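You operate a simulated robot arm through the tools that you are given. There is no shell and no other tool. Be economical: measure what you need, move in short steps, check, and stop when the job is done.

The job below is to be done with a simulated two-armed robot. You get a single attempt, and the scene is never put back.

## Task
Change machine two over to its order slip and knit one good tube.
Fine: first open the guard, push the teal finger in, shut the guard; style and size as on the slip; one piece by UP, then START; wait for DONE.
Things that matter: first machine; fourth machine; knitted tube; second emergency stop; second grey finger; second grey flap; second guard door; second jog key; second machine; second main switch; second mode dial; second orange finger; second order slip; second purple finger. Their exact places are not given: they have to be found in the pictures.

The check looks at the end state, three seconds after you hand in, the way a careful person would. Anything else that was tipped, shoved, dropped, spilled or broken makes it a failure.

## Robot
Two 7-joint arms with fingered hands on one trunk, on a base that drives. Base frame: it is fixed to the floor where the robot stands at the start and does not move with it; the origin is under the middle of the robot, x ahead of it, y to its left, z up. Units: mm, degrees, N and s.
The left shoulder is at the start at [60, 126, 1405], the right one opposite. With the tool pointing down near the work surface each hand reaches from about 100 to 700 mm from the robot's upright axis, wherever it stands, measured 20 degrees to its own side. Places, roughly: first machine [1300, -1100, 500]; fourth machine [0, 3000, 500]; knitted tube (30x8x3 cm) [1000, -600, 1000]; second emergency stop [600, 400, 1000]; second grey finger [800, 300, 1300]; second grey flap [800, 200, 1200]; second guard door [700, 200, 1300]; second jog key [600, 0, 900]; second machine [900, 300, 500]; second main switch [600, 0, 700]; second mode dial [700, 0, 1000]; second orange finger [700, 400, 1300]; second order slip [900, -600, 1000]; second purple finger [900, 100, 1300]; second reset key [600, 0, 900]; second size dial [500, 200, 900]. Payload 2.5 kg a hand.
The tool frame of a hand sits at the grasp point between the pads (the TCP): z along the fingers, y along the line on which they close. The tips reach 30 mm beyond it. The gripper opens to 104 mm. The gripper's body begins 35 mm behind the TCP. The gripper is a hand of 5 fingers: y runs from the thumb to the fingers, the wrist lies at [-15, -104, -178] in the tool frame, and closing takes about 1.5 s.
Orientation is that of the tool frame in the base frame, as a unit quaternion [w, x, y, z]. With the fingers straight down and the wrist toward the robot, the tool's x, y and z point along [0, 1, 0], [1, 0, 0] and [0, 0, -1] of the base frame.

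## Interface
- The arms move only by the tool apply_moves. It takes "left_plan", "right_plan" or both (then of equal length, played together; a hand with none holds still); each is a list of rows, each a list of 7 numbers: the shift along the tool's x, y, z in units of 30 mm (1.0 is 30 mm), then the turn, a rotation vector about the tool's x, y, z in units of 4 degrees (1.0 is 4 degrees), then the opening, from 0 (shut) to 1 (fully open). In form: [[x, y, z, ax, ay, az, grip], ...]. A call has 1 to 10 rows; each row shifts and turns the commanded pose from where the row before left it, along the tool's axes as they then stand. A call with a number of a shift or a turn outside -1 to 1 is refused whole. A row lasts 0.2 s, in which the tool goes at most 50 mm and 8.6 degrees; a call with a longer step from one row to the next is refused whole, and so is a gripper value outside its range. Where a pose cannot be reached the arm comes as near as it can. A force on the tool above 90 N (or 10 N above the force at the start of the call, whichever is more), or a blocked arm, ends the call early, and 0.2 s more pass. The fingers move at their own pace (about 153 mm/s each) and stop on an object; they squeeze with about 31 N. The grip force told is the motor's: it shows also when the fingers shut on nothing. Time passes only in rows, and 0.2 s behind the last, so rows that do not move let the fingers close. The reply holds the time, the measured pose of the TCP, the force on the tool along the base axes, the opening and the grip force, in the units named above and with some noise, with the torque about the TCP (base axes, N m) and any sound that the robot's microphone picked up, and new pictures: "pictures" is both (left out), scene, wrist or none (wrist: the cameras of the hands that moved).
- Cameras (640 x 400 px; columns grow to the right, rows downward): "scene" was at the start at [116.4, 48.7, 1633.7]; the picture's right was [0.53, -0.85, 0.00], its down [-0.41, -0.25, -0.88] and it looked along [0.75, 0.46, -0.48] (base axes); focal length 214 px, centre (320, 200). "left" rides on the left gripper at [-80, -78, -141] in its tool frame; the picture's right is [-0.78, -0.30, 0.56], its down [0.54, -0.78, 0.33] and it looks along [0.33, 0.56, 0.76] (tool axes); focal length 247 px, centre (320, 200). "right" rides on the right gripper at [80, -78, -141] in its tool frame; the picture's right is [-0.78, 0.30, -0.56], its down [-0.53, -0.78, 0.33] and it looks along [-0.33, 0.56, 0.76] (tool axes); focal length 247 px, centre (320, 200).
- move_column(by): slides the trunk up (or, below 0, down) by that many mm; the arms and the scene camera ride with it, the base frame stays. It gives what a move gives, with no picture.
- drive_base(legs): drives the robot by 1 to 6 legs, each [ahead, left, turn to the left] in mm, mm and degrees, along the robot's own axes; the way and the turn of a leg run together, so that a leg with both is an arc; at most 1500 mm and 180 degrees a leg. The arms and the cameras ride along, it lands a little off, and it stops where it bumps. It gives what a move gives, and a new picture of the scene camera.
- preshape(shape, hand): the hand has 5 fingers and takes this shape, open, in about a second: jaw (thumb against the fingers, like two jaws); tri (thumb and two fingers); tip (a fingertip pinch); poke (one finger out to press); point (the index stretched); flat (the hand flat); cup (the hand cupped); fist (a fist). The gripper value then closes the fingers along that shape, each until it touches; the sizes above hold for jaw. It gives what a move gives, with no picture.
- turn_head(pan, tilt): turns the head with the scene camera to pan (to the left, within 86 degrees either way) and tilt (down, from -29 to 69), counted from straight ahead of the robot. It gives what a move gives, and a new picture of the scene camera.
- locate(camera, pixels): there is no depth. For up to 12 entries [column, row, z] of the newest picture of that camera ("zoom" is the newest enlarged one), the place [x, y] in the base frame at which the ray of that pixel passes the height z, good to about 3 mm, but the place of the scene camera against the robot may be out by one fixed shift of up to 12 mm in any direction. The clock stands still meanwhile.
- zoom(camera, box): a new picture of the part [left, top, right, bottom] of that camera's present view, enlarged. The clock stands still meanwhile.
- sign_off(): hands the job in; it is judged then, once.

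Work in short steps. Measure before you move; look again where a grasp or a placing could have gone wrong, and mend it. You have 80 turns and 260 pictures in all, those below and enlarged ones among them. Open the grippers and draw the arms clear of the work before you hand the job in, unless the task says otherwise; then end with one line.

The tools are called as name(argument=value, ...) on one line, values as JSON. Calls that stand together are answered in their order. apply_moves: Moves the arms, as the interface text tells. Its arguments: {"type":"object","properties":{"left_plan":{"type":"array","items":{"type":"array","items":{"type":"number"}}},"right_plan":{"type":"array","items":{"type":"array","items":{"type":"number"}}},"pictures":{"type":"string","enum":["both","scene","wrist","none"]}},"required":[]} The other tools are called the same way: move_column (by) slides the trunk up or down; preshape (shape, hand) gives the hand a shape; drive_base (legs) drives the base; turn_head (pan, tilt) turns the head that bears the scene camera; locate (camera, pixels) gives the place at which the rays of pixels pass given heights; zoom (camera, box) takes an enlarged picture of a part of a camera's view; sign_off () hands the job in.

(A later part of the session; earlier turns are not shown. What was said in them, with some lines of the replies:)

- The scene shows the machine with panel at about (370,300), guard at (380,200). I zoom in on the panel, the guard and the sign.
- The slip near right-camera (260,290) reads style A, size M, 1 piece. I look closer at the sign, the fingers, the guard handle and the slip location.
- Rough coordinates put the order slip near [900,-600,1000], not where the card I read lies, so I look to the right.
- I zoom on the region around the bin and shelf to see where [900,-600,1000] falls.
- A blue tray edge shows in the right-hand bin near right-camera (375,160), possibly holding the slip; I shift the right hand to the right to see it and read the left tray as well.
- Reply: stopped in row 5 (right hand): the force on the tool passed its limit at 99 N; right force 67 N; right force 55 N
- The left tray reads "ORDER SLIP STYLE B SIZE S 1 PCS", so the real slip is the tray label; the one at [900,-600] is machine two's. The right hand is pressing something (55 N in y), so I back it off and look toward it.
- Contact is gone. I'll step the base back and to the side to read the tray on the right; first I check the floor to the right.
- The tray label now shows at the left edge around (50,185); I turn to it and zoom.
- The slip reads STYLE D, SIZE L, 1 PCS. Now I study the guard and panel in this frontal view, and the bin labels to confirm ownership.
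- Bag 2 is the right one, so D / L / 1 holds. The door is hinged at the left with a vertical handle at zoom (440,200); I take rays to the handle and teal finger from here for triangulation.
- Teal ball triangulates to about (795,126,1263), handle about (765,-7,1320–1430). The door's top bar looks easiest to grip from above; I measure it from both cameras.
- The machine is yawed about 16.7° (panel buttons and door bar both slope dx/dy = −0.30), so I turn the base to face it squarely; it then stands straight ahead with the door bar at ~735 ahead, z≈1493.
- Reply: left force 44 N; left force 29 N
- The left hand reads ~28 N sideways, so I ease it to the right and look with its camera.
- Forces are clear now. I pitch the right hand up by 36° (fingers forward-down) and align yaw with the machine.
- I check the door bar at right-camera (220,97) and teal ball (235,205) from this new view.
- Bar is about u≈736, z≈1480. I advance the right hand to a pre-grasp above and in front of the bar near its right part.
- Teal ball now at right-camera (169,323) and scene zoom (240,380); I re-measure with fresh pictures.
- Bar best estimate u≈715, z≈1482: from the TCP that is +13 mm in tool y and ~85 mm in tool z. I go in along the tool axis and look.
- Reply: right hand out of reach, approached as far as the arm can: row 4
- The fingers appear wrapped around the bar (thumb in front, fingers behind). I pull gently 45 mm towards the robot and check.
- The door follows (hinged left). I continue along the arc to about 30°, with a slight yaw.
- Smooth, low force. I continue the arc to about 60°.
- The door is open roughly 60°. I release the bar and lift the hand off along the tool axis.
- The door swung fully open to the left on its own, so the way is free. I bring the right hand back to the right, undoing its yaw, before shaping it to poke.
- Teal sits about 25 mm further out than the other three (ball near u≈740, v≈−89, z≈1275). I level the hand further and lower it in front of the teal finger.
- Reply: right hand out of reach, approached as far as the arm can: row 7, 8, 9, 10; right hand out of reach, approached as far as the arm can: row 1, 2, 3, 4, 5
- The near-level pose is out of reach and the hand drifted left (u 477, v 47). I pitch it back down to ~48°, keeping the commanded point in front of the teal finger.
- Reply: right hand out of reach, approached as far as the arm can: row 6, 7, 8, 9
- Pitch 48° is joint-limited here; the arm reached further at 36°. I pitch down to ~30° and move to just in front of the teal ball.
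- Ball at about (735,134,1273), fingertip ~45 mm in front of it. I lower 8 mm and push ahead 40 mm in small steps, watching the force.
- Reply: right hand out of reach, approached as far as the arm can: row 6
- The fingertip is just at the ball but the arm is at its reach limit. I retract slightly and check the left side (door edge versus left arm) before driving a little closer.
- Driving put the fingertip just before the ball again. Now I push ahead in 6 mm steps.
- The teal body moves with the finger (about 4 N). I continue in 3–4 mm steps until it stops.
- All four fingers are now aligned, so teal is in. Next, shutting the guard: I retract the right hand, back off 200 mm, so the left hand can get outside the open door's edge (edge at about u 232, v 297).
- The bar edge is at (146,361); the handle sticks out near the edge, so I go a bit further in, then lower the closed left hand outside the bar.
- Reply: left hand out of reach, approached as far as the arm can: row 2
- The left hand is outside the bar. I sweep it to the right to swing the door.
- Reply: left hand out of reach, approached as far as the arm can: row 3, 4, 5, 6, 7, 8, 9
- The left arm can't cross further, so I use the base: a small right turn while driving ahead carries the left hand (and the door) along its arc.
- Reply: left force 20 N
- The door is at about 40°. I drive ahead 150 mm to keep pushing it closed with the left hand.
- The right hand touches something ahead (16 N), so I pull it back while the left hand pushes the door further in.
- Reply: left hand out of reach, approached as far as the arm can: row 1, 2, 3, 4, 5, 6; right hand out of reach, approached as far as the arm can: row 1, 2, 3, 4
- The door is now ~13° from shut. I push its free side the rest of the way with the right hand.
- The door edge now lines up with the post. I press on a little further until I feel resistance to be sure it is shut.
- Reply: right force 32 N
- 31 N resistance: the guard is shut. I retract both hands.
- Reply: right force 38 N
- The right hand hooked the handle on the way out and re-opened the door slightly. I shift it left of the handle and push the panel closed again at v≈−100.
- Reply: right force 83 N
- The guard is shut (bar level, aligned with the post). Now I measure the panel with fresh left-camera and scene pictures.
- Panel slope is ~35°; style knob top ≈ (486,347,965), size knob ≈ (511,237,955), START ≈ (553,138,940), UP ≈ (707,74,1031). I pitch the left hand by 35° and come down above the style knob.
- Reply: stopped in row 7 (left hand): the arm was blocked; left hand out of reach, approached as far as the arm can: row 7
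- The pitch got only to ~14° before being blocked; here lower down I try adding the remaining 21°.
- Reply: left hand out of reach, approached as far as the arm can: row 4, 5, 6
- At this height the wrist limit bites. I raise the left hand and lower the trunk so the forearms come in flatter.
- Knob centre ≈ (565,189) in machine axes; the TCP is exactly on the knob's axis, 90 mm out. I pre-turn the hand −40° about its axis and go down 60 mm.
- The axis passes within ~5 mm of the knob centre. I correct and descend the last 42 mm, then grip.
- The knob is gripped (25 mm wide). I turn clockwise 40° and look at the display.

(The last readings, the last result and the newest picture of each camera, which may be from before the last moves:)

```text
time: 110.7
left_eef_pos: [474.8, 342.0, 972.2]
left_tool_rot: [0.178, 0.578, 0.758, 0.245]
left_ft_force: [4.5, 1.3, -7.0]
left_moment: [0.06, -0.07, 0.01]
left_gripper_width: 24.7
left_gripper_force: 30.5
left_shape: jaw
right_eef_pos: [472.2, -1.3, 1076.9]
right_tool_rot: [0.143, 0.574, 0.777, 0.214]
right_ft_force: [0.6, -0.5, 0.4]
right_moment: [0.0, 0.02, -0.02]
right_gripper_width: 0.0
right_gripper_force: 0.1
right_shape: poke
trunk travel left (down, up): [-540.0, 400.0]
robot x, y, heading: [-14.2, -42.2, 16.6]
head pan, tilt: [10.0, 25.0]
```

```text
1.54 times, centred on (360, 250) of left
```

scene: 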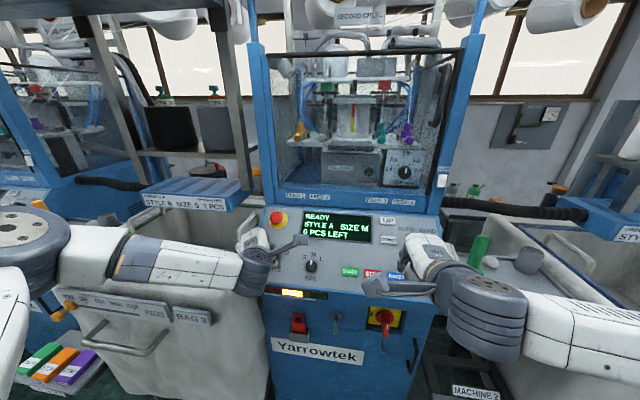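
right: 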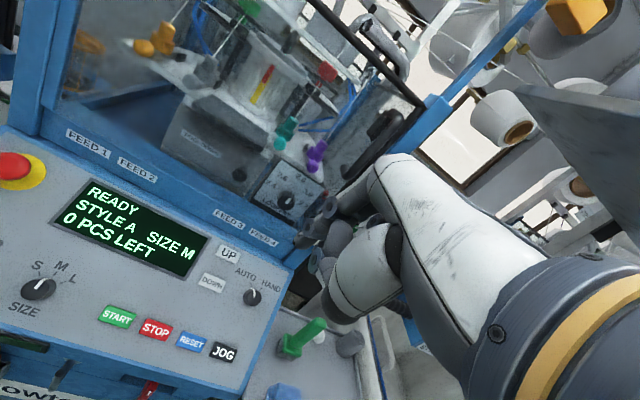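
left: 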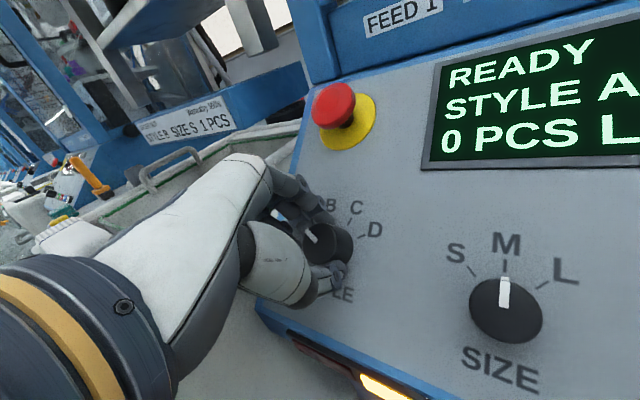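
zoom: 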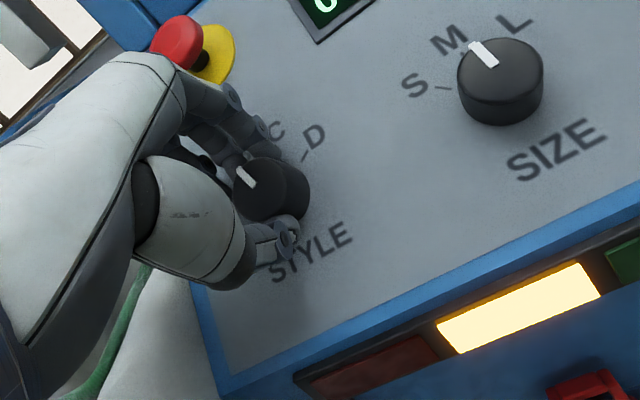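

STYLE B: exactly one step per 40°. I continue another 40°, then 40° more if reachable.

apply_moves(left_plan=[[0, 0, 0, 0, 0, 1, 0.1], [0, 0, 0, 0, 0, 1, 0.1], [0, 0, 0, 0, 0, 1, 0.1], [0, 0, 0, 0, 0, 1, 0.1], [0, 0, 0, 0, 0, 1, 0.1], [0, 0, 0, 0, 0, 1, 0.1], [0, 0, 0, 0, 0, 1, 0.1], [0, 0, 0, 0, 0, 1, 0.1], [0, 0, 0, 0, 0, 1, 0.1], [0, 0, 0, 0, 0, 1, 0.1]], pictures="scene")

zoom(camera="scene", box=[200, 180, 420, 320])

```text
time: 112.9
left_eef_pos: [476.4, 343.2, 972.3]
left_tool_rot: [0.084, 0.803, 0.514, 0.289]
left_ft_force: [0.2, 6.5, -6.3]
left_moment: [0.12, 0.09, 0.13]
left_gripper_width: 24.9
left_gripper_force: 31.2
left_shape: jaw
right_eef_pos: [472.5, -3.1, 1077.1]
right_tool_rot: [0.144, 0.574, 0.777, 0.213]
right_ft_force: [0.1, 0.3, 0.2]
right_moment: [0.0, -0.01, 0.0]
right_gripper_width: 0.0
right_gripper_force: 0.0
right_shape: poke
trunk travel left (down, up): [-540.0, 400.0]
robot x, y, heading: [-15.9, -45.3, 16.6]
head pan, tilt: [10.0, 25.0]
```

scene: 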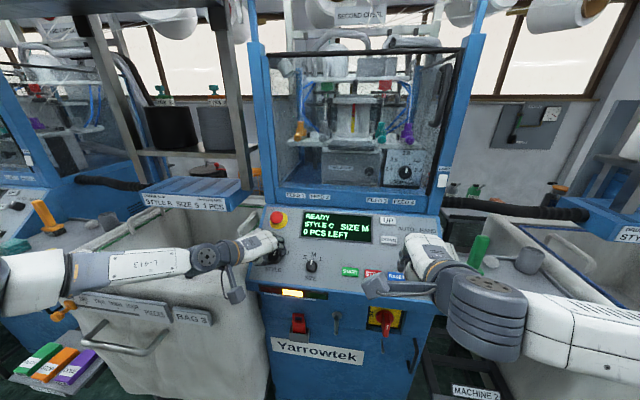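

```text
2.86 times, centred on (310, 250) of scene
```

zoom: 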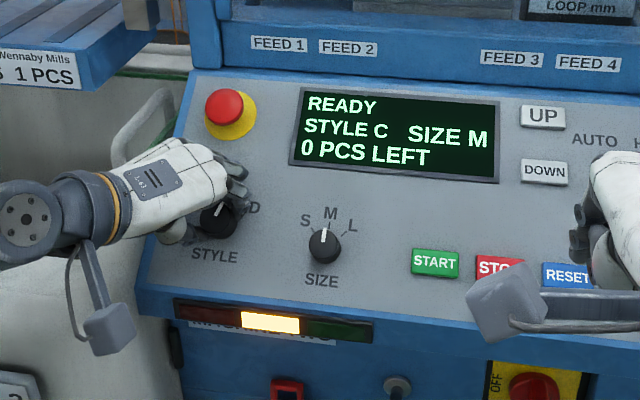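

STYLE C, no reach problem. Another 40° clockwise for D.

apply_moves(left_plan=[[0, 0, 0, 0, 0, 1, 0.1], [0, 0, 0, 0, 0, 1, 0.1], [0, 0, 0, 0, 0, 1, 0.1], [0, 0, 0, 0, 0, 1, 0.1], [0, 0, 0, 0, 0, 1, 0.1], [0, 0, 0, 0, 0, 1, 0.1], [0, 0, 0, 0, 0, 1, 0.1], [0, 0, 0, 0, 0, 1, 0.1], [0, 0, 0, 0, 0, 1, 0.1], [0, 0, 0, 0, 0, 1, 0.1]], pictures="none")

zoom(camera="scene", box=[200, 180, 420, 320])

```text
time: 115.1
left_eef_pos: [476.6, 343.5, 972.4]
left_tool_rot: [0.068, 0.826, 0.471, 0.302]
left_ft_force: [2.8, 7.2, -5.0]
left_moment: [0.17, 0.03, 0.11]
left_gripper_width: 24.2
left_gripper_force: 30.7
left_shape: jaw
left hand out of reach, approached as far as the arm can: row 1, 2, 4, 5, 6, 7, 8, 9, 10
right_eef_pos: [472.4, -1.3, 1076.5]
right_tool_rot: [0.143, 0.574, 0.778, 0.213]
right_ft_force: [0.9, 0.3, 0.6]
right_moment: [-0.02, -0.03, -0.01]
right_gripper_width: 0.1
right_gripper_force: 0.0
right_shape: poke
trunk travel left (down, up): [-540.0, 400.0]
robot x, y, heading: [-17.5, -44.1, 16.4]
head pan, tilt: [10.0, 25.0]
```

```text
2.86 times, centred on (310, 250) of scene
```

zoom: 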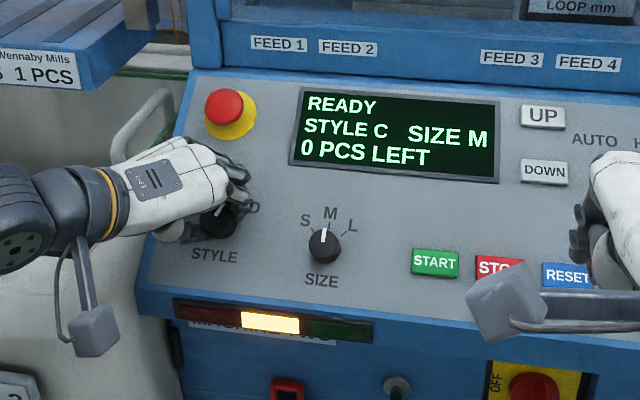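

The wrist limit is reached at C. I open, turn back 44° around the knob, and re-grip.

apply_moves(left_plan=[[0, 0, 0, 0, 0, 0, 0.7], [0, 0, 0, 0, 0, 0, 0.7], [0, 0, 0, 0, 0, -1, 0.7], [0, 0, 0, 0, 0, -1, 0.7], [0, 0, 0, 0, 0, -1, 0.7], [0, 0, 0, 0, 0, -1, 0.7], [0, 0, 0, 0, 0, -1, 0.7], [0, 0, 0, 0, 0, -1, 0.7], [0, 0, 0, 0, 0, -1, 0.7], [0, 0, 0, 0, 0, -1, 0.7]], pictures="none")

apply_moves(left_plan=[[0, 0, 0, 0, 0, -1, 0.7], [0, 0, 0, 0, 0, -1, 0.7], [0, 0, 0, 0, 0, -1, 0.7], [0, 0, 0, 0, 0, 0, 0.7], [0, 0, 0, 0, 0, 0, 0.3], [0, 0, 0, 0, 0, 0, 0.1], [0, 0, 0, 0, 0, 0, 0.1], [0, 0, 0, 0, 0, 0, 0.1]], pictures="wrist")

apply_moves(left_plan=[[0, 0, 0, 0, 0, 1, 0.1], [0, 0, 0, 0, 0, 1, 0.1], [0, 0, 0, 0, 0, 1, 0.1], [0, 0, 0, 0, 0, 1, 0.1], [0, 0, 0, 0, 0, 1, 0.1], [0, 0, 0, 0, 0, 1, 0.1], [0, 0, 0, 0, 0, 1, 0.1], [0, 0, 0, 0, 0, 1, 0.1], [0, 0, 0, 0, 0, 1, 0.1], [0, 0, 0, 0, 0, 0, 0.1]], pictures="wrist")

zoom(camera="scene", box=[200, 180, 420, 320])

```text
time: 117.3
left_eef_pos: [476.9, 341.9, 974.6]
left_tool_rot: [0.148, 0.664, 0.681, 0.273]
left_ft_force: [-0.5, 0.5, 0.4]
left_moment: [0.01, 0.04, 0.02]
left_gripper_width: 72.5
left_gripper_force: 0.0
left_shape: jaw
right_eef_pos: [471.0, -3.4, 1078.7]
right_tool_rot: [0.144, 0.575, 0.777, 0.214]
right_ft_force: [-0.2, -0.7, 0.3]
right_moment: [0.01, 0.01, 0.01]
right_gripper_width: 0.0
right_gripper_force: 0.0
right_shape: poke
trunk travel left (down, up): [-540.0, 400.0]
robot x, y, heading: [-16.0, -46.7, 16.5]
head pan, tilt: [10.0, 25.0]
```

```text
time: 119.1
left_eef_pos: [475.4, 342.5, 974.4]
left_tool_rot: [0.176, 0.59, 0.746, 0.255]
left_ft_force: [-4.3, -1.1, -3.0]
left_moment: [-0.02, 0.04, 0.0]
left_gripper_width: 25.2
left_gripper_force: 31.1
left_shape: jaw
right_eef_pos: [471.6, -3.3, 1077.9]
right_tool_rot: [0.144, 0.575, 0.777, 0.214]
right_ft_force: [0.4, -0.6, -0.3]
right_moment: [-0.01, 0.0, 0.03]
right_gripper_width: 0.1
right_gripper_force: 0.1
right_shape: poke
trunk travel left (down, up): [-540.0, 400.0]
robot x, y, heading: [-13.9, -47.6, 16.3]
head pan, tilt: [10.0, 25.0]
```

left: 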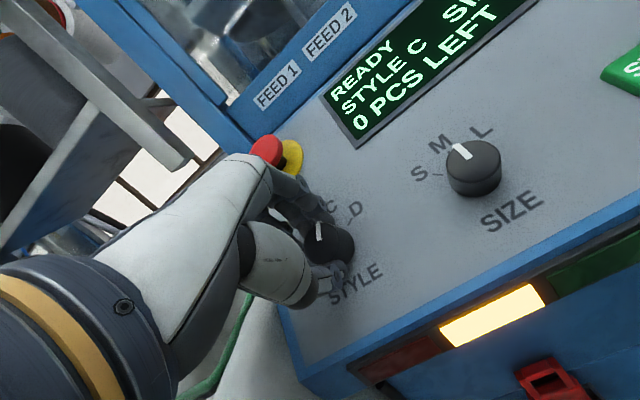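

```text
time: 121.3
left_eef_pos: [475.7, 343.7, 973.6]
left_tool_rot: [0.087, 0.792, 0.526, 0.297]
left_ft_force: [-1.0, 1.2, -4.0]
left_moment: [0.03, 0.02, 0.03]
left_gripper_width: 24.9
left_gripper_force: 30.5
left_shape: jaw
right_eef_pos: [470.8, -3.7, 1078.7]
right_tool_rot: [0.143, 0.574, 0.777, 0.213]
right_ft_force: [-0.4, 0.1, -0.7]
right_moment: [-0.02, -0.03, 0.02]
right_gripper_width: 0.0
right_gripper_force: 0.0
right_shape: poke
trunk travel left (down, up): [-540.0, 400.0]
robot x, y, heading: [-14.0, -44.8, 16.4]
head pan, tilt: [10.0, 25.0]
```

left: 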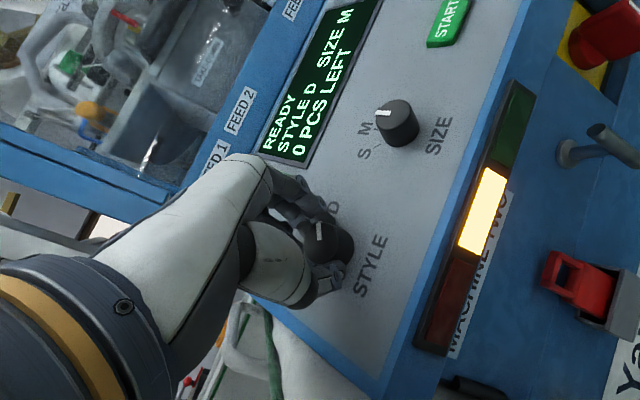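

```text
2.86 times, centred on (310, 250) of scene
```

zoom: 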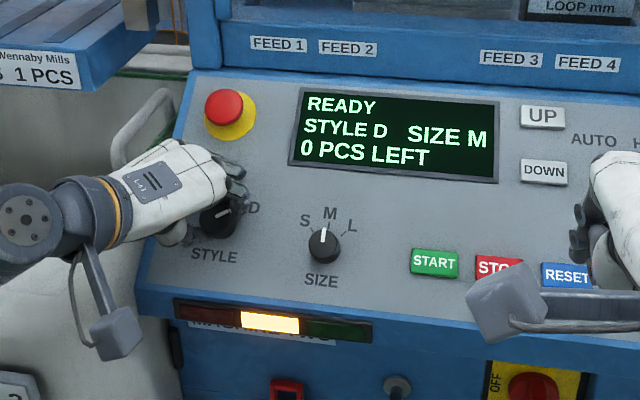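

STYLE D is set. I release, lift off 60 mm, turn back and shift over to the size knob (114 mm right, 10 mm downslope).

apply_moves(left_plan=[[0, 0, 0, 0, 0, 0, 0.7], [0, 0, 0, 0, 0, 0, 0.7], [0, 0, -1, 0, 0, 0, 0.7], [0, 0, -1, 0, 0, 0, 0.7], [0, 0, 0, 0, 0, -1, 0.7], [0, 0, 0, 0, 0, -1, 0.7], [0, 0, 0, 0, 0, -1, 0.7], [0, 0, 0, 0, 0, -1, 0.7], [0, 0, 0, 0, 0, -1, 0.7], [0, 0, 0, 0, 0, -1, 0.7]], pictures="none")

apply_moves(left_plan=[[0, 0, 0, 0, 0, -1, 0.7], [0, 0, 0, 0, 0, -1, 0.7], [0, 0, 0, 0, 0, -0.6, 0.7], [-0.95, -0.08, 0, 0, 0, 0, 0.7], [-0.95, -0.08, 0, 0, 0, 0, 0.7], [-0.95, -0.08, 0, 0, 0, 0, 0.7], [-0.95, -0.08, 0, 0, 0, 0, 0.7], [0, 0, 0, 0, 0, 0, 0.7]], pictures="both")

zoom(camera="left", box=[200, 120, 520, 380])

```text
time: 123.5
left_eef_pos: [440.7, 331.1, 1022.5]
left_tool_rot: [0.147, 0.664, 0.68, 0.273]
left_ft_force: [0.7, -0.5, 0.2]
left_moment: [-0.01, -0.02, 0.02]
left_gripper_width: 72.6
left_gripper_force: 0.0
left_shape: jaw
right_eef_pos: [472.6, -2.9, 1078.2]
right_tool_rot: [0.143, 0.574, 0.777, 0.214]
right_ft_force: [0.2, 0.2, -0.5]
right_moment: [0.03, 0.0, 0.02]
right_gripper_width: 0.0
right_gripper_force: 0.0
right_shape: poke
trunk travel left (down, up): [-540.0, 400.0]
robot x, y, heading: [-14.4, -45.9, 16.6]
head pan, tilt: [10.0, 25.0]
```

```text
time: 125.3
left_eef_pos: [460.3, 219.8, 1011.4]
left_tool_rot: [0.171, 0.6, 0.738, 0.258]
left_ft_force: [-0.9, 0.6, -0.4]
left_moment: [-0.01, 0.0, -0.01]
left_gripper_width: 72.2
left_gripper_force: 0.0
left_shape: jaw
right_eef_pos: [471.8, -3.5, 1077.9]
right_tool_rot: [0.143, 0.575, 0.777, 0.213]
right_ft_force: [-0.3, -0.7, -0.7]
right_moment: [0.02, 0.02, 0.01]
right_gripper_width: 0.1
right_gripper_force: 0.1
right_shape: poke
trunk travel left (down, up): [-540.0, 400.0]
robot x, y, heading: [-15.9, -48.2, 16.3]
head pan, tilt: [10.0, 25.0]
```

scene: 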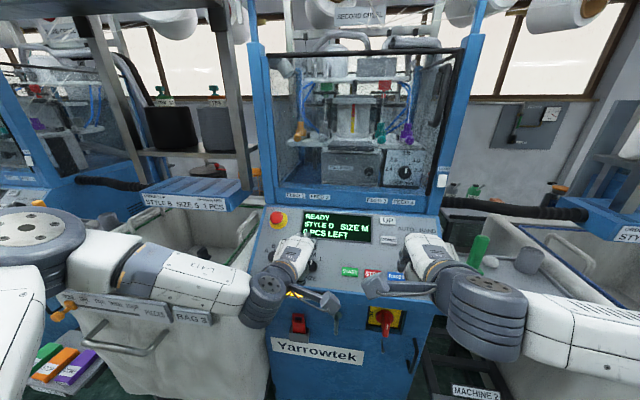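
left: 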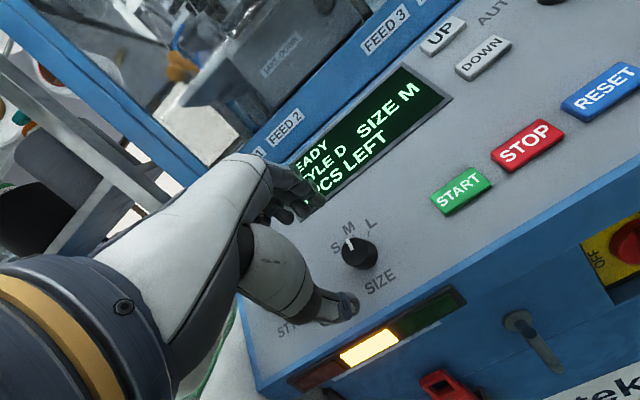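

```text
1.54 times, centred on (360, 250) of left
```

zoom: 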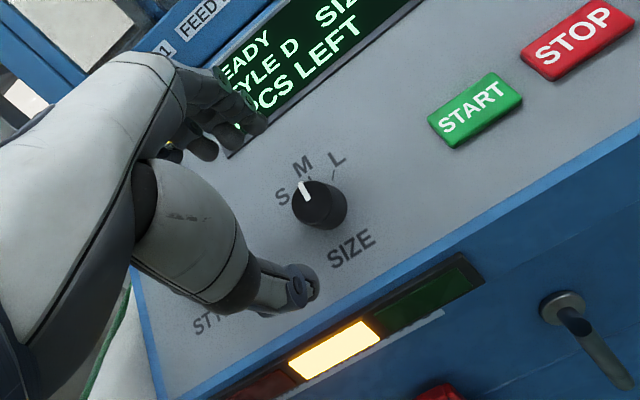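

Well aligned over the size knob. I pre-turn −12°, descend 62 mm, and grip.

apply_moves(left_plan=[[-0.06, 0.09, 0, 0, 0, -1, 0.7], [0, 0, 0, 0, 0, -1, 0.7], [0, 0, 0, 0, 0, -1, 0.7], [0, 0, 0.7, 0, 0, 0, 0.7], [0, 0, 0.7, 0, 0, 0, 0.7], [0, 0, 0.65, 0, 0, 0, 0.7], [0, 0, 0, 0, 0, 0, 0.7], [0, 0, 0, 0, 0, 0, 0.3], [0, 0, 0, 0, 0, 0, 0.1], [0, 0, 0, 0, 0, 0, 0.1]], pictures="none")

apply_moves(left_plan=[[0, 0, 0, 0, 0, 0, 0.1], [0, 0, 0, 0, 0, 1, 0.1], [0, 0, 0, 0, 0, 1, 0.1], [0, 0, 0, 0, 0, 1, 0.1], [0, 0, 0, 0, 0, 1, 0.1], [0, 0, 0, 0, 0, 1, 0.1], [0, 0, 0, 0, 0, 1, 0.1], [0, 0, 0, 0, 0, 1, 0.1], [0, 0, 0, 0, 0, 1, 0.1], [0, 0, 0, 0, 0, 1, 0.1]], pictures="wrist")

zoom(camera="scene", box=[200, 180, 420, 320])

```text
time: 127.5
left_eef_pos: [481.2, 243.2, 979.4]
left_tool_rot: [0.197, 0.52, 0.796, 0.238]
left_ft_force: [0.5, 0.5, 0.4]
left_moment: [0.0, 0.04, 0.01]
left_gripper_width: 10.6
left_gripper_force: 0.0
left_shape: jaw
left hand out of reach, approached as far as the arm can: row 5, 6
right_eef_pos: [471.7, -4.2, 1078.3]
right_tool_rot: [0.143, 0.574, 0.777, 0.213]
right_ft_force: [0.6, -0.6, 0.2]
right_moment: [-0.02, -0.01, -0.02]
right_gripper_width: 0.0
right_gripper_force: 0.1
right_shape: poke
trunk travel left (down, up): [-540.0, 400.0]
robot x, y, heading: [-15.0, -44.4, 16.7]
head pan, tilt: [10.0, 25.0]
```

```text
time: 129.7
left_eef_pos: [483.5, 243.7, 979.9]
left_tool_rot: [0.115, 0.741, 0.595, 0.29]
left_ft_force: [1.2, -0.7, 12.4]
left_moment: [-0.11, -0.44, -0.02]
left_gripper_width: 11.5
left_gripper_force: 0.1
left_shape: jaw
right_eef_pos: [472.6, -4.2, 1079.2]
right_tool_rot: [0.142, 0.574, 0.778, 0.214]
right_ft_force: [-0.2, 0.2, -0.2]
right_moment: [0.01, 0.0, 0.0]
right_gripper_width: 0.0
right_gripper_force: 0.0
right_shape: poke
trunk travel left (down, up): [-540.0, 400.0]
robot x, y, heading: [-13.6, -44.6, 16.7]
head pan, tilt: [10.0, 25.0]
```

left: 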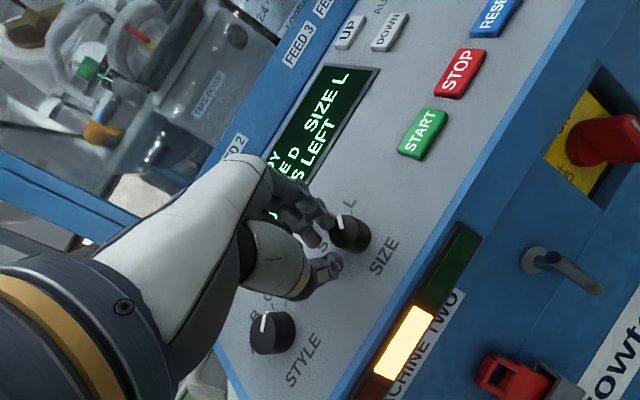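

```text
2.86 times, centred on (310, 250) of scene
```

zoom: 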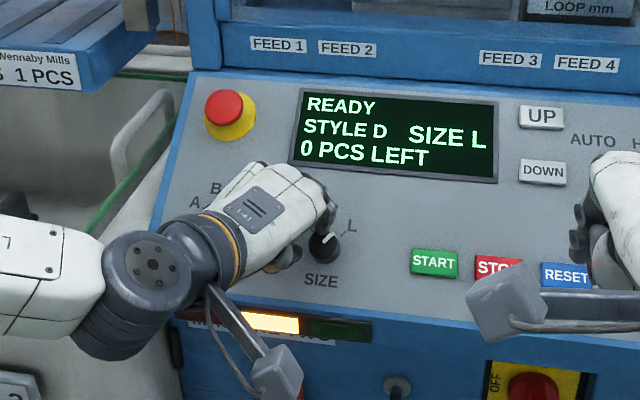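

SIZE L already shows (the fingers nudged the knob over). I lift the hand off straight and check both knobs.

apply_moves(left_plan=[[0, 0, -0.6, 0, 0, 0, 0.11], [0, 0, -0.8, 0, 0, 0, 0.11], [0, 0, -1, 0, 0, 0, 0.11], [0.4, 0, -1, 0, 0, 0, 0.11], [0.8, -0.5, -0.6, 0, 0, 0, 0.11], [0.8, -0.5, -0.5, 0, 0, 0, 0.11], [0.5, -0.5, -0.5, 0, 0, 0, 0.11], [0, 0, 0, 0, 0, 0, 0.11]], pictures="scene")

zoom(camera="scene", box=[200, 180, 420, 320])

zoom(camera="right", box=[0, 60, 440, 340])

```text
time: 131.5
left_eef_pos: [368.8, 302.7, 1095.9]
left_tool_rot: [0.115, 0.741, 0.596, 0.287]
left_ft_force: [0.1, -0.2, -0.1]
left_moment: [-0.01, -0.01, 0.01]
left_gripper_width: 11.2
left_gripper_force: 0.1
left_shape: jaw
right_eef_pos: [472.6, -4.0, 1078.7]
right_tool_rot: [0.143, 0.574, 0.777, 0.214]
right_ft_force: [-0.6, -0.1, 0.4]
right_moment: [-0.02, 0.01, 0.03]
right_gripper_width: 0.2
right_gripper_force: 0.1
right_shape: poke
trunk travel left (down, up): [-540.0, 400.0]
robot x, y, heading: [-15.1, -45.5, 16.5]
head pan, tilt: [10.0, 25.0]
```

scene: 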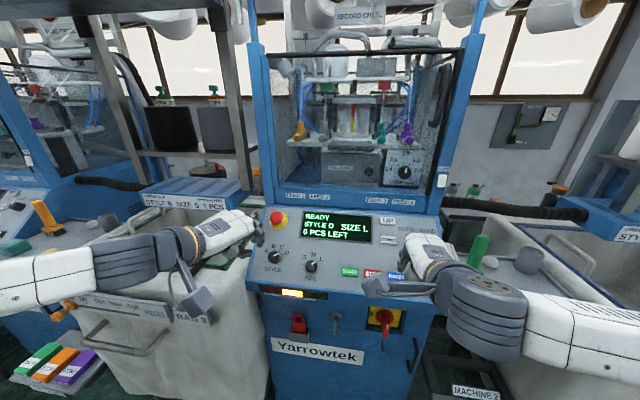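

```text
2.86 times, centred on (310, 250) of scene
```

zoom: 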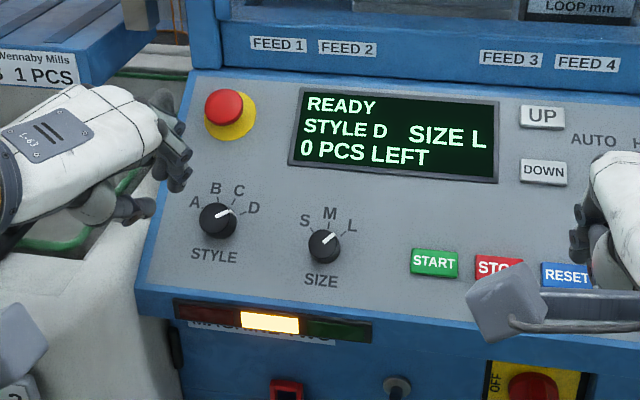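

```text
1.43 times, centred on (220, 200) of right
```

zoom: 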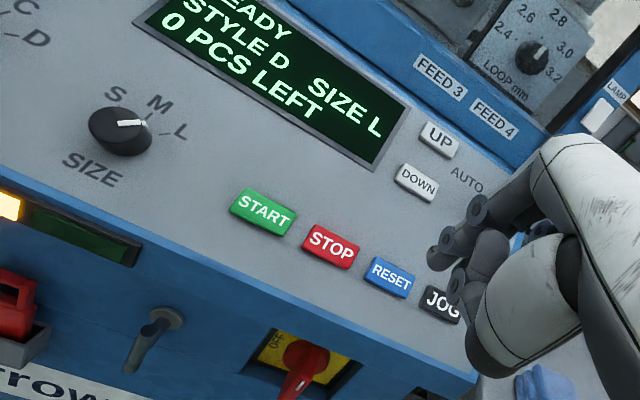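

Display shows STYLE D, SIZE L and both pointers agree. Now UP with the right index: I pitch it slightly and bring the fingertip ~40 mm above UP (u≈699, v≈−132, z≈1031).

apply_moves(right_plan=[[0, 0, 0, -1, 0, 0, 0], [0, 0, 0, -1, 0, 0, 0], [0, 0, 0, -1, 0, 0, 0], [0.04, 0.71, 0.56, 0, 0, 0, 0], [0.04, 0.71, 0.56, 0, 0, 0, 0], [0.04, 0.71, 0.56, 0, 0, 0, 0], [0.04, 0.71, 0.56, 0, 0, 0, 0], [0.04, 0.71, 0.56, 0, 0, 0, 0], [0.04, 0.71, 0.56, 0, 0, 0, 0], [0, 0, 0, 0, 0, 0, 0]], pictures="both")

zoom(camera="right", box=[160, 140, 440, 340])

zoom(camera="scene", box=[300, 160, 480, 300])

```text
time: 133.7
left_eef_pos: [369.1, 302.2, 1097.1]
left_tool_rot: [0.114, 0.741, 0.596, 0.288]
left_ft_force: [-0.6, -0.8, -0.2]
left_moment: [-0.01, -0.04, -0.04]
left_gripper_width: 11.1
left_gripper_force: 0.0
left_shape: jaw
right_eef_pos: [620.6, 61.8, 1083.9]
right_tool_rot: [0.202, 0.556, 0.751, 0.293]
right_ft_force: [-0.3, 0.3, -0.6]
right_moment: [0.03, -0.05, -0.01]
right_gripper_width: 0.1
right_gripper_force: 0.0
right_shape: poke
right hand out of reach, approached as far as the arm can: row 3
trunk travel left (down, up): [-540.0, 400.0]
robot x, y, heading: [-14.1, -46.2, 16.5]
head pan, tilt: [10.0, 25.0]
```

scene: 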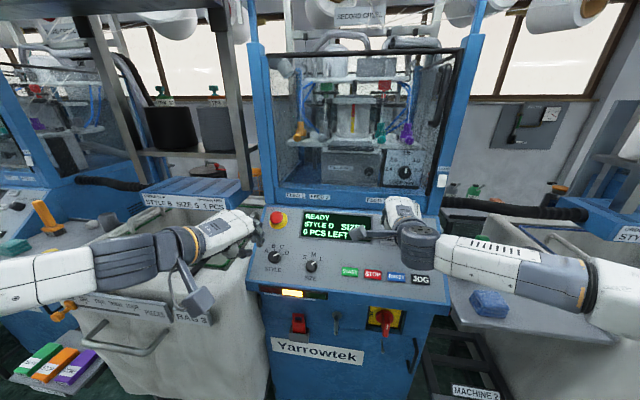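
right: 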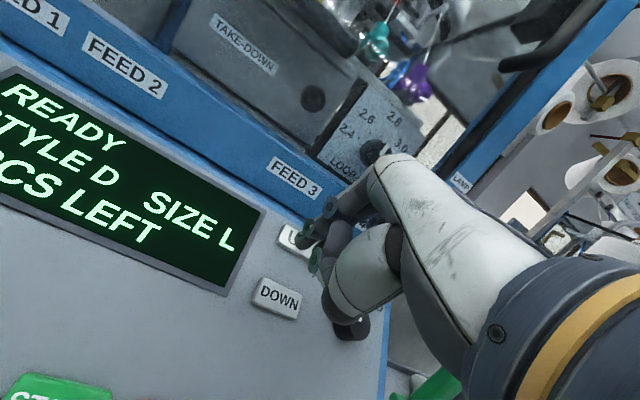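

```text
2.00 times, centred on (300, 240) of right
```

zoom: 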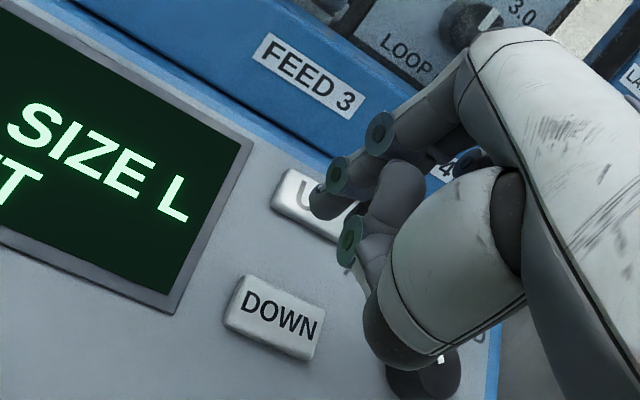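

```text
2.86 times, centred on (390, 230) of scene
```

zoom: 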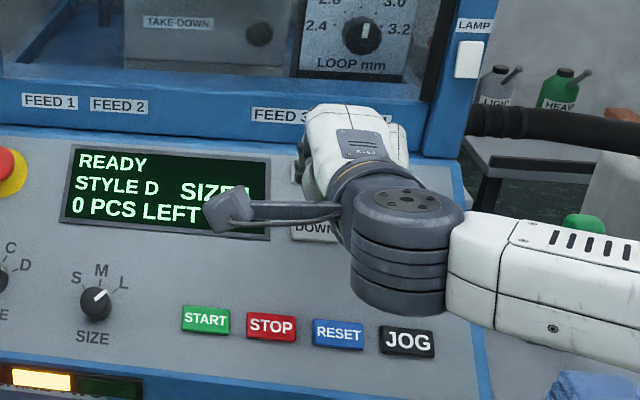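

The fingertip needs ~13 mm right, ~18 mm upslope and ~59 mm along the finger to touch UP. I go most of the way, then creep.

apply_moves(right_plan=[[-0.22, 0.3, 0.6, 0, 0, 0, 0], [-0.22, 0.3, 0.6, 0, 0, 0, 0], [0, 0, 0.3, 0, 0, 0, 0], [0, 0, 0.15, 0, 0, 0, 0], [0, 0, 0, 0, 0, 0, 0]], pictures="none")

zoom(camera="right", box=[160, 140, 440, 340])

```text
time: 134.9
left_eef_pos: [369.4, 302.5, 1095.4]
left_tool_rot: [0.113, 0.74, 0.597, 0.288]
left_ft_force: [0.6, -0.5, 0.0]
left_moment: [0.01, 0.0, 0.0]
left_gripper_width: 11.5
left_gripper_force: 0.1
left_shape: jaw
right_eef_pos: [669.5, 63.8, 1062.5]
right_tool_rot: [0.202, 0.556, 0.751, 0.293]
right_ft_force: [0.1, -0.4, 0.5]
right_moment: [0.04, 0.04, 0.01]
right_gripper_width: 0.0
right_gripper_force: 0.0
right_shape: poke
trunk travel left (down, up): [-540.0, 400.0]
robot x, y, heading: [-14.5, -47.2, 16.4]
head pan, tilt: [10.0, 25.0]
```

```text
2.00 times, centred on (300, 240) of right
5 turns are left
```

zoom: 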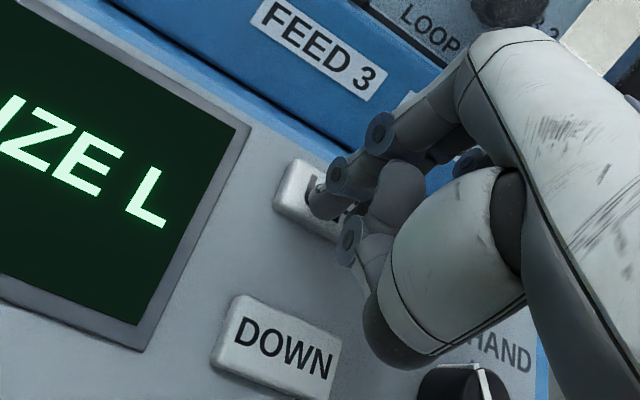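

Five turns remain, so I batch: press UP once (about 10 mm past contact), back off, move over to above START, and read the display.

apply_moves(right_plan=[[0, 0, 0.2, 0, 0, 0, 0], [0, 0, 0.2, 0, 0, 0, 0], [0, 0, 0.2, 0, 0, 0, 0], [0, 0, 0.13, 0, 0, 0, 0], [0, 0, 0, 0, 0, 0, 0], [0, 0, -0.73, 0, 0, 0, 0], [0, 0, -0.75, 0, 0, 0, 0], [0, 0, -0.75, 0, 0, 0, 0], [0, 0, 0, 0, 0, 0, 0]], pictures="wrist")

apply_moves(right_plan=[[0, 0, 0, 1, 0, 0, 0], [0, 0, 0, 1, 0, 0, 0], [0.572, -0.8, 0.068, 0, 0, 0, 0], [0.572, -0.8, 0.068, 0, 0, 0, 0], [0.572, -0.8, 0.068, 0, 0, 0, 0], [0.572, -0.8, 0.068, 0, 0, 0, 0], [0.572, -0.8, 0.068, 0, 0, 0, 0], [0.572, -0.8, 0.068, 0, 0, 0, 0], [0, 0, 0, 0, 0, 0, 0]], pictures="both")

zoom(camera="scene", box=[240, 170, 420, 310])

zoom(camera="right", box=[160, 140, 440, 340])

```text
time: 136.9
left_eef_pos: [369.9, 301.8, 1094.9]
left_tool_rot: [0.114, 0.74, 0.597, 0.288]
left_ft_force: [0.2, -1.2, -0.7]
left_moment: [0.01, -0.02, 0.02]
left_gripper_width: 11.3
left_gripper_force: 0.0
left_shape: jaw
right_eef_pos: [640.2, 54.2, 1093.4]
right_tool_rot: [0.202, 0.556, 0.751, 0.293]
right_ft_force: [0.5, 0.0, 0.4]
right_moment: [0.01, 0.03, 0.02]
right_gripper_width: 0.2
right_gripper_force: 0.1
right_shape: poke
trunk travel left (down, up): [-540.0, 400.0]
robot x, y, heading: [-11.5, -43.9, 16.8]
head pan, tilt: [10.0, 25.0]
heard: click
```

right: 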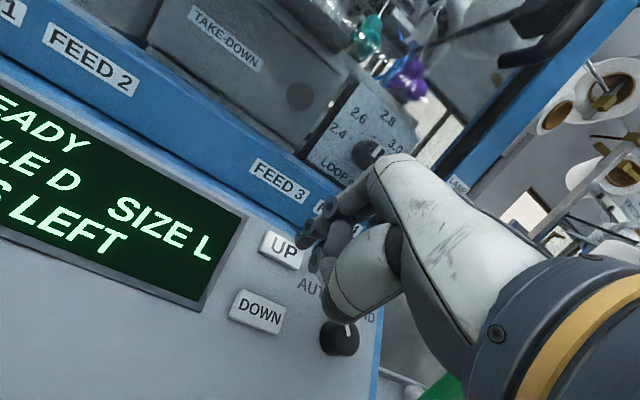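

```text
time: 138.9
left_eef_pos: [369.6, 302.8, 1095.5]
left_tool_rot: [0.114, 0.741, 0.596, 0.288]
left_ft_force: [0.4, -0.1, 1.0]
left_moment: [-0.01, -0.01, 0.0]
left_gripper_width: 11.3
left_gripper_force: 0.1
left_shape: jaw
right_eef_pos: [500.7, 120.7, 1006.9]
right_tool_rot: [0.163, 0.57, 0.769, 0.241]
right_ft_force: [0.7, -0.2, 0.2]
right_moment: [-0.02, 0.01, 0.01]
right_gripper_width: 0.1
right_gripper_force: 0.0
right_shape: poke
trunk travel left (down, up): [-540.0, 400.0]
robot x, y, heading: [-14.5, -45.5, 16.3]
head pan, tilt: [10.0, 25.0]
```

scene: 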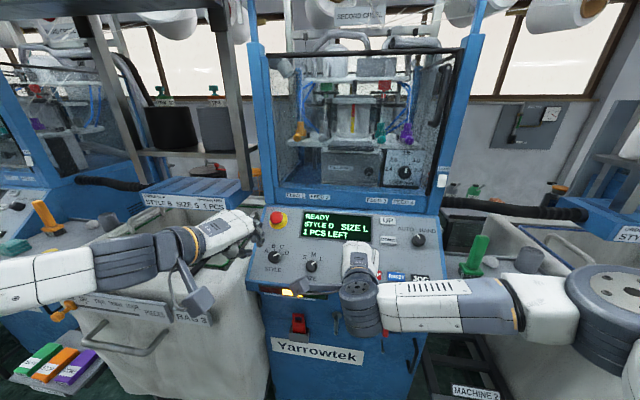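
right: 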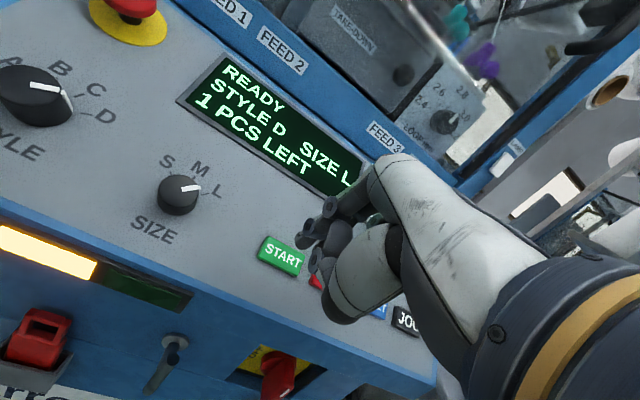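

```text
2.86 times, centred on (330, 240) of scene
```

zoom: 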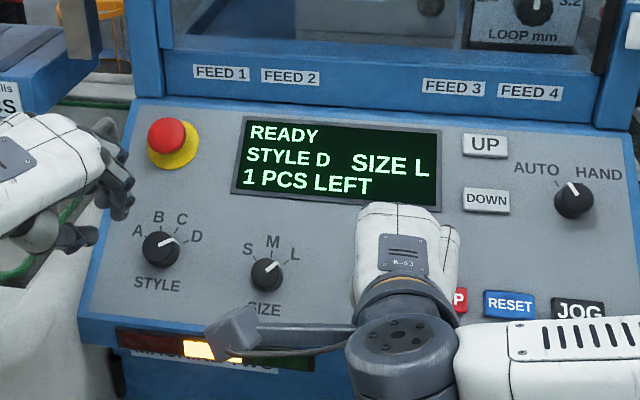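

```text
2.00 times, centred on (300, 240) of right
4 turns are left
```

zoom: 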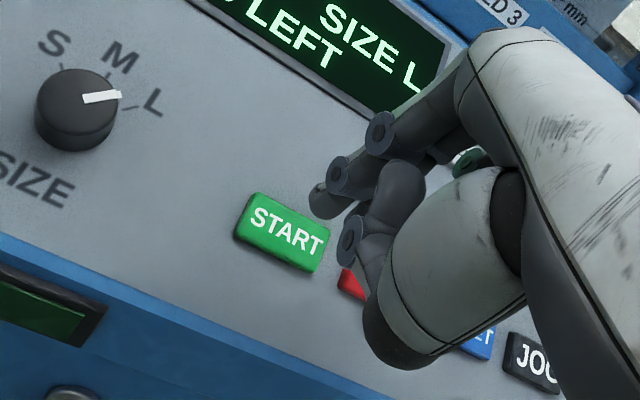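

The click was heard and the display reads 1 PCS LEFT, STYLE D, SIZE L. Now I press START once, back off, wait, and read the display.

apply_moves(right_plan=[[-0.13, -0.08, 0.6, 0, 0, 0, 0], [0, 0, 0.6, 0, 0, 0, 0], [0, 0, 0.3, 0, 0, 0, 0], [0, 0, 0.2, 0, 0, 0, 0], [0, 0, 0.15, 0, 0, 0, 0], [0, 0, 0.15, 0, 0, 0, 0], [0, 0, 0, 0, 0, 0, 0]], pictures="none")

apply_moves(right_plan=[[0, 0, -0.8, 0, 0, 0, 0], [0, 0, -0.8, 0, 0, 0, 0], [0, 0, -0.8, 0, 0, 0, 0], [0, 0, -0.8, 0, 0, 0, 0], [-0.5, 0, -0.8, 0, 0, 0, 0], [-0.5, 0, -0.5, 0, 0, 0, 0], [0, 0, 0, 0, 0, 0, 0]], pictures="none")

zoom(camera="scene", box=[220, 60, 480, 310])

apply_moves(right_plan=[[0, 0, 0, 0, 0, 0, 0], [0, 0, 0, 0, 0, 0, 0], [0, 0, 0, 0, 0, 0, 0], [0, 0, 0, 0, 0, 0, 0], [0, 0, 0, 0, 0, 0, 0], [0, 0, 0, 0, 0, 0, 0], [0, 0, 0, 0, 0, 0, 0], [0, 0, 0, 0, 0, 0, 0], [0, 0, 0, 0, 0, 0, 0], [0, 0, 0, 0, 0, 0, 0]], pictures="none")

apply_moves(right_plan=[[0, 0, 0, 0, 0, 0, 0], [0, 0, 0, 0, 0, 0, 0], [0, 0, 0, 0, 0, 0, 0], [0, 0, 0, 0, 0, 0, 0], [0, 0, 0, 0, 0, 0, 0], [0, 0, 0, 0, 0, 0, 0], [0, 0, 0, 0, 0, 0, 0], [0, 0, 0, 0, 0, 0, 0], [0, 0, 0, 0, 0, 0, 0], [0, 0, 0, 0, 0, 0, 0]], pictures="none")

apply_moves(right_plan=[[0, 0, 0, 0, 0, 0, 0], [0, 0, 0, 0, 0, 0, 0], [0, 0, 0, 0, 0, 0, 0], [0, 0, 0, 0, 0, 0, 0], [0, 0, 0, 0, 0, 0, 0], [0, 0, 0, 0, 0, 0, 0], [0, 0, 0, 0, 0, 0, 0], [0, 0, 0, 0, 0, 0, 0], [0, 0, 0, 0, 0, 0, 0], [0, 0, 0, 0, 0, 0, 0]], pictures="none")

zoom(camera="scene", box=[220, 60, 480, 310])

```text
time: 140.5
left_eef_pos: [368.1, 301.4, 1095.0]
left_tool_rot: [0.114, 0.74, 0.597, 0.288]
left_ft_force: [-0.4, -0.4, 0.8]
left_moment: [0.01, 0.01, 0.02]
left_gripper_width: 11.3
left_gripper_force: 0.1
left_shape: jaw
right_eef_pos: [529.6, 127.5, 958.1]
right_tool_rot: [0.164, 0.568, 0.769, 0.242]
right_ft_force: [-3.3, -1.7, 9.0]
right_moment: [0.03, -0.07, 0.01]
right_gripper_width: 0.0
right_gripper_force: 0.0
right_shape: poke
trunk travel left (down, up): [-540.0, 400.0]
robot x, y, heading: [-13.8, -47.7, 16.7]
head pan, tilt: [10.0, 25.0]
heard: click
```

```text
time: 142.1
left_eef_pos: [367.7, 302.3, 1096.4]
left_tool_rot: [0.114, 0.741, 0.596, 0.288]
left_ft_force: [0.1, 0.6, -0.1]
left_moment: [0.0, 0.0, 0.0]
left_gripper_width: 11.3
left_gripper_force: 0.1
left_shape: jaw
right_eef_pos: [468.1, 73.5, 1069.0]
right_tool_rot: [0.164, 0.569, 0.769, 0.24]
right_ft_force: [-0.2, 0.8, 0.0]
right_moment: [0.0, 0.03, 0.01]
right_gripper_width: 0.0
right_gripper_force: 0.0
right_shape: poke
trunk travel left (down, up): [-540.0, 400.0]
robot x, y, heading: [-10.8, -44.4, 16.3]
head pan, tilt: [10.0, 25.0]
```

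```text
1.60 times, centred on (350, 185) of scene
```

zoom: 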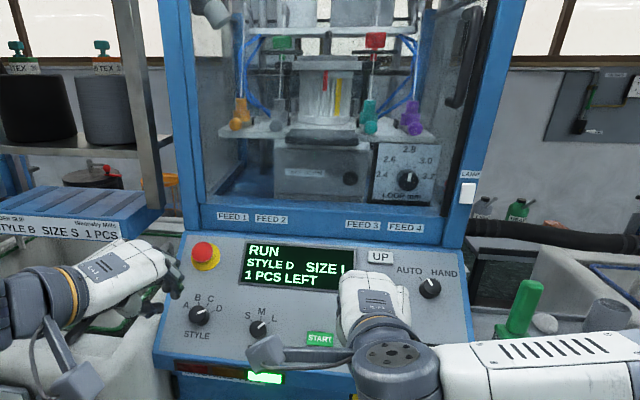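

```text
time: 144.3
left_eef_pos: [370.4, 302.0, 1095.8]
left_tool_rot: [0.114, 0.74, 0.596, 0.289]
left_ft_force: [0.3, -0.6, -0.3]
left_moment: [-0.02, 0.0, -0.01]
left_gripper_width: 11.4
left_gripper_force: 0.0
left_shape: jaw
right_eef_pos: [468.4, 72.0, 1069.7]
right_tool_rot: [0.164, 0.569, 0.769, 0.24]
right_ft_force: [0.7, -0.3, -0.8]
right_moment: [0.02, 0.02, -0.02]
right_gripper_width: 0.2
right_gripper_force: 0.1
right_shape: poke
trunk travel left (down, up): [-540.0, 400.0]
robot x, y, heading: [-14.1, -45.0, 16.2]
head pan, tilt: [10.0, 25.0]
```

```text
time: 146.5
left_eef_pos: [369.6, 301.6, 1096.0]
left_tool_rot: [0.114, 0.741, 0.596, 0.288]
left_ft_force: [-0.3, -0.6, 0.8]
left_moment: [0.01, -0.02, 0.02]
left_gripper_width: 11.6
left_gripper_force: 0.2
left_shape: jaw
right_eef_pos: [468.4, 72.8, 1069.4]
right_tool_rot: [0.164, 0.569, 0.769, 0.24]
right_ft_force: [0.6, -0.4, -0.2]
right_moment: [-0.03, -0.05, 0.0]
right_gripper_width: 0.3
right_gripper_force: 0.0
right_shape: poke
trunk travel left (down, up): [-540.0, 400.0]
robot x, y, heading: [-11.3, -47.1, 16.4]
head pan, tilt: [10.0, 25.0]
```

```text
time: 148.7
left_eef_pos: [369.1, 301.4, 1095.0]
left_tool_rot: [0.114, 0.74, 0.597, 0.288]
left_ft_force: [-0.3, -0.6, -0.3]
left_moment: [0.01, 0.0, 0.02]
left_gripper_width: 11.3
left_gripper_force: 0.0
left_shape: jaw
right_eef_pos: [467.9, 74.4, 1069.7]
right_tool_rot: [0.163, 0.569, 0.769, 0.24]
right_ft_force: [-0.2, -0.1, 0.2]
right_moment: [-0.01, -0.03, 0.03]
right_gripper_width: 0.0
right_gripper_force: 0.0
right_shape: poke
trunk travel left (down, up): [-540.0, 400.0]
robot x, y, heading: [-13.9, -47.2, 16.4]
head pan, tilt: [10.0, 25.0]
```

```text
1.60 times, centred on (350, 185) of scene
3 turns are left
```

zoom: 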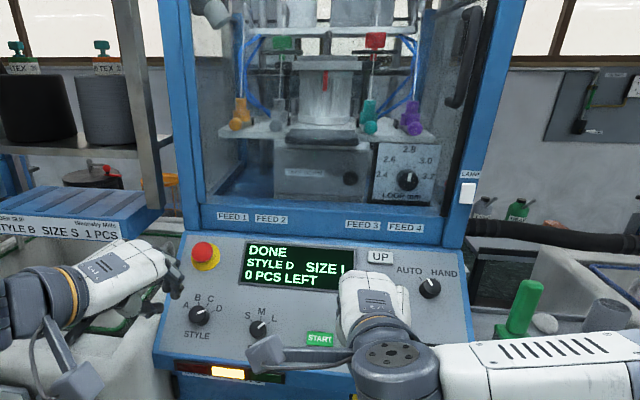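

The display shows DONE, 0 PCS LEFT, amber lamp. I open the left hand, draw both arms back, drive back a little and take a last look.

apply_moves(right_plan=[[-0.3, -0.7, -0.6, 0, 0, 0, 0], [-0.3, -0.7, -0.6, 0, 0, 0, 0], [-0.3, -0.7, -0.6, 0, 0, 0, 0], [0, -0.5, -0.6, 0, 0, 0, 0], [0, 0, 0, 0, 0, 0, 0]], left_plan=[[0, 0, -0.8, 0, 0, 0, 0.11], [0, 0, -0.8, 0, 0, 0, 0.11], [0, 0, -0.8, 0, 0, 0, 0.5], [0, 0, 0, 0, 0, 0, 1], [0, 0, 0, 0, 0, 0, 1]], pictures="none")

drive_base(legs=[[-150, 0, 0]])

preshape(hand="right", shape="jaw")

turn_head(pan=-10, tilt=25)

zoom(camera="scene", box=[290, 60, 490, 260])

```text
time: 149.6
left_eef_pos: [331.1, 275.4, 1088.8]
left_tool_rot: [0.153, 0.753, 0.613, 0.187]
left_ft_force: [-0.3, 0.1, 0.4]
left_moment: [-0.01, -0.02, -0.02]
left_gripper_width: 103.9
left_gripper_force: 0.1
left_shape: jaw
right_eef_pos: [391.0, 25.7, 1079.5]
right_tool_rot: [0.162, 0.569, 0.77, 0.241]
right_ft_force: [-0.2, 0.0, 0.3]
right_moment: [-0.03, 0.0, 0.0]
right_gripper_width: 0.1
right_gripper_force: 0.0
right_shape: poke
right hand out of reach, approached as far as the arm can: row 4
trunk travel left (down, up): [-540.0, 400.0]
robot x, y, heading: [-12.6, -45.7, 16.5]
head pan, tilt: [10.0, 25.0]
stopped in row 4 (left hand): the arm was blocked; the commanded pose is now the measured one
```

```text
time: 151.0
left_eef_pos: [188.5, 229.8, 1089.9]
left_tool_rot: [0.154, 0.753, 0.611, 0.188]
left_ft_force: [-0.3, -0.9, 0.4]
left_moment: [-0.03, 0.0, 0.02]
left_gripper_width: 103.9
left_gripper_force: 0.1
left_shape: jaw
right_eef_pos: [245.6, -18.3, 1080.3]
right_tool_rot: [0.163, 0.569, 0.769, 0.241]
right_ft_force: [-0.5, 0.4, 0.5]
right_moment: [0.0, 0.0, -0.02]
right_gripper_width: 0.2
right_gripper_force: 0.1
right_shape: poke
trunk travel left (down, up): [-540.0, 400.0]
robot x, y, heading: [-155.1, -89.3, 16.5]
head pan, tilt: [10.0, 25.0]
```

scene: 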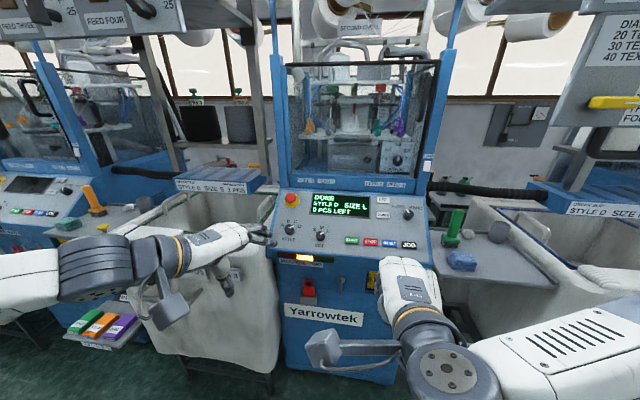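

```text
time: 151.9
left_eef_pos: [188.3, 230.5, 1089.8]
left_tool_rot: [0.154, 0.753, 0.612, 0.187]
left_ft_force: [0.5, 0.8, 0.1]
left_moment: [0.0, -0.03, 0.01]
left_gripper_width: 104.1
left_gripper_force: 0.1
left_shape: jaw
right_eef_pos: [247.7, -18.3, 1079.6]
right_tool_rot: [0.163, 0.569, 0.769, 0.24]
right_ft_force: [-0.3, 0.6, 0.3]
right_moment: [-0.01, -0.01, 0.0]
right_gripper_width: 103.9
right_gripper_force: 0.0
right_shape: jaw
trunk travel left (down, up): [-540.0, 400.0]
robot x, y, heading: [-162.0, -87.2, 16.4]
head pan, tilt: [10.0, 25.0]
```

```text
time: 152.7
left_eef_pos: [188.1, 231.3, 1090.0]
left_tool_rot: [0.154, 0.753, 0.612, 0.186]
left_ft_force: [0.0, 0.6, 0.1]
left_moment: [-0.01, 0.0, -0.01]
left_gripper_width: 103.6
left_gripper_force: 0.1
left_shape: jaw
right_eef_pos: [247.0, -17.6, 1079.9]
right_tool_rot: [0.163, 0.57, 0.769, 0.24]
right_ft_force: [-0.6, 0.4, 0.7]
right_moment: [-0.01, 0.02, 0.02]
right_gripper_width: 103.9
right_gripper_force: 0.1
right_shape: jaw
trunk travel left (down, up): [-540.0, 400.0]
robot x, y, heading: [-162.0, -88.3, 16.4]
head pan, tilt: [-10.0, 25.0]
```

scene: 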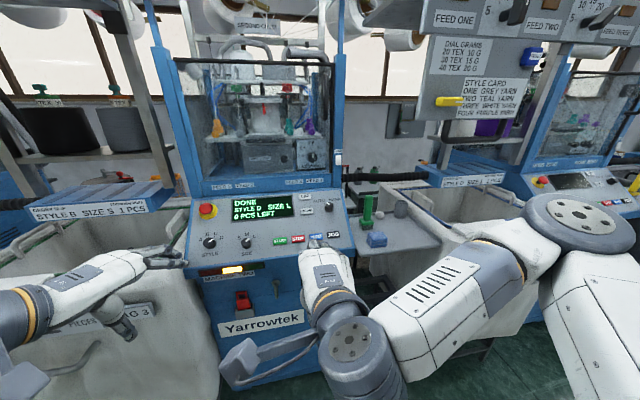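

```text
2.00 times, centred on (390, 160) of scene
2 turns are left
```

zoom: 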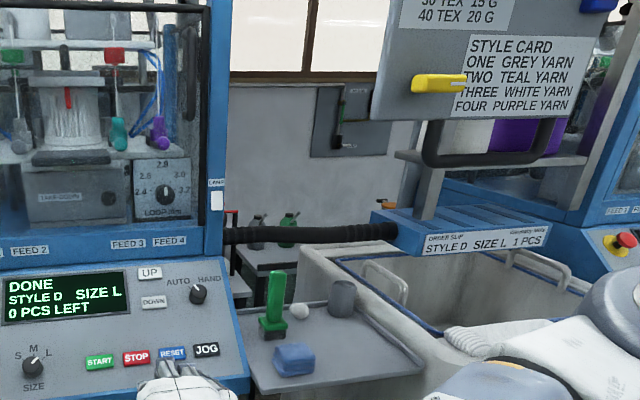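

The machine shows DONE with STYLE D, SIZE L and 0 PCS LEFT. The guard is shut, the teal finger is in, and the arms are clear with the hands open, so I hand in.

sign_off()

```text
The job is handed in.
```

Machine two knitted one piece at style D, size L as on its order slip: teal finger in, guard shut, display at DONE with 0 PCS LEFT; I did not see the finished tube itself, and the arms briefly bumped unseen fixed things beside the machine with nothing visibly displaced.
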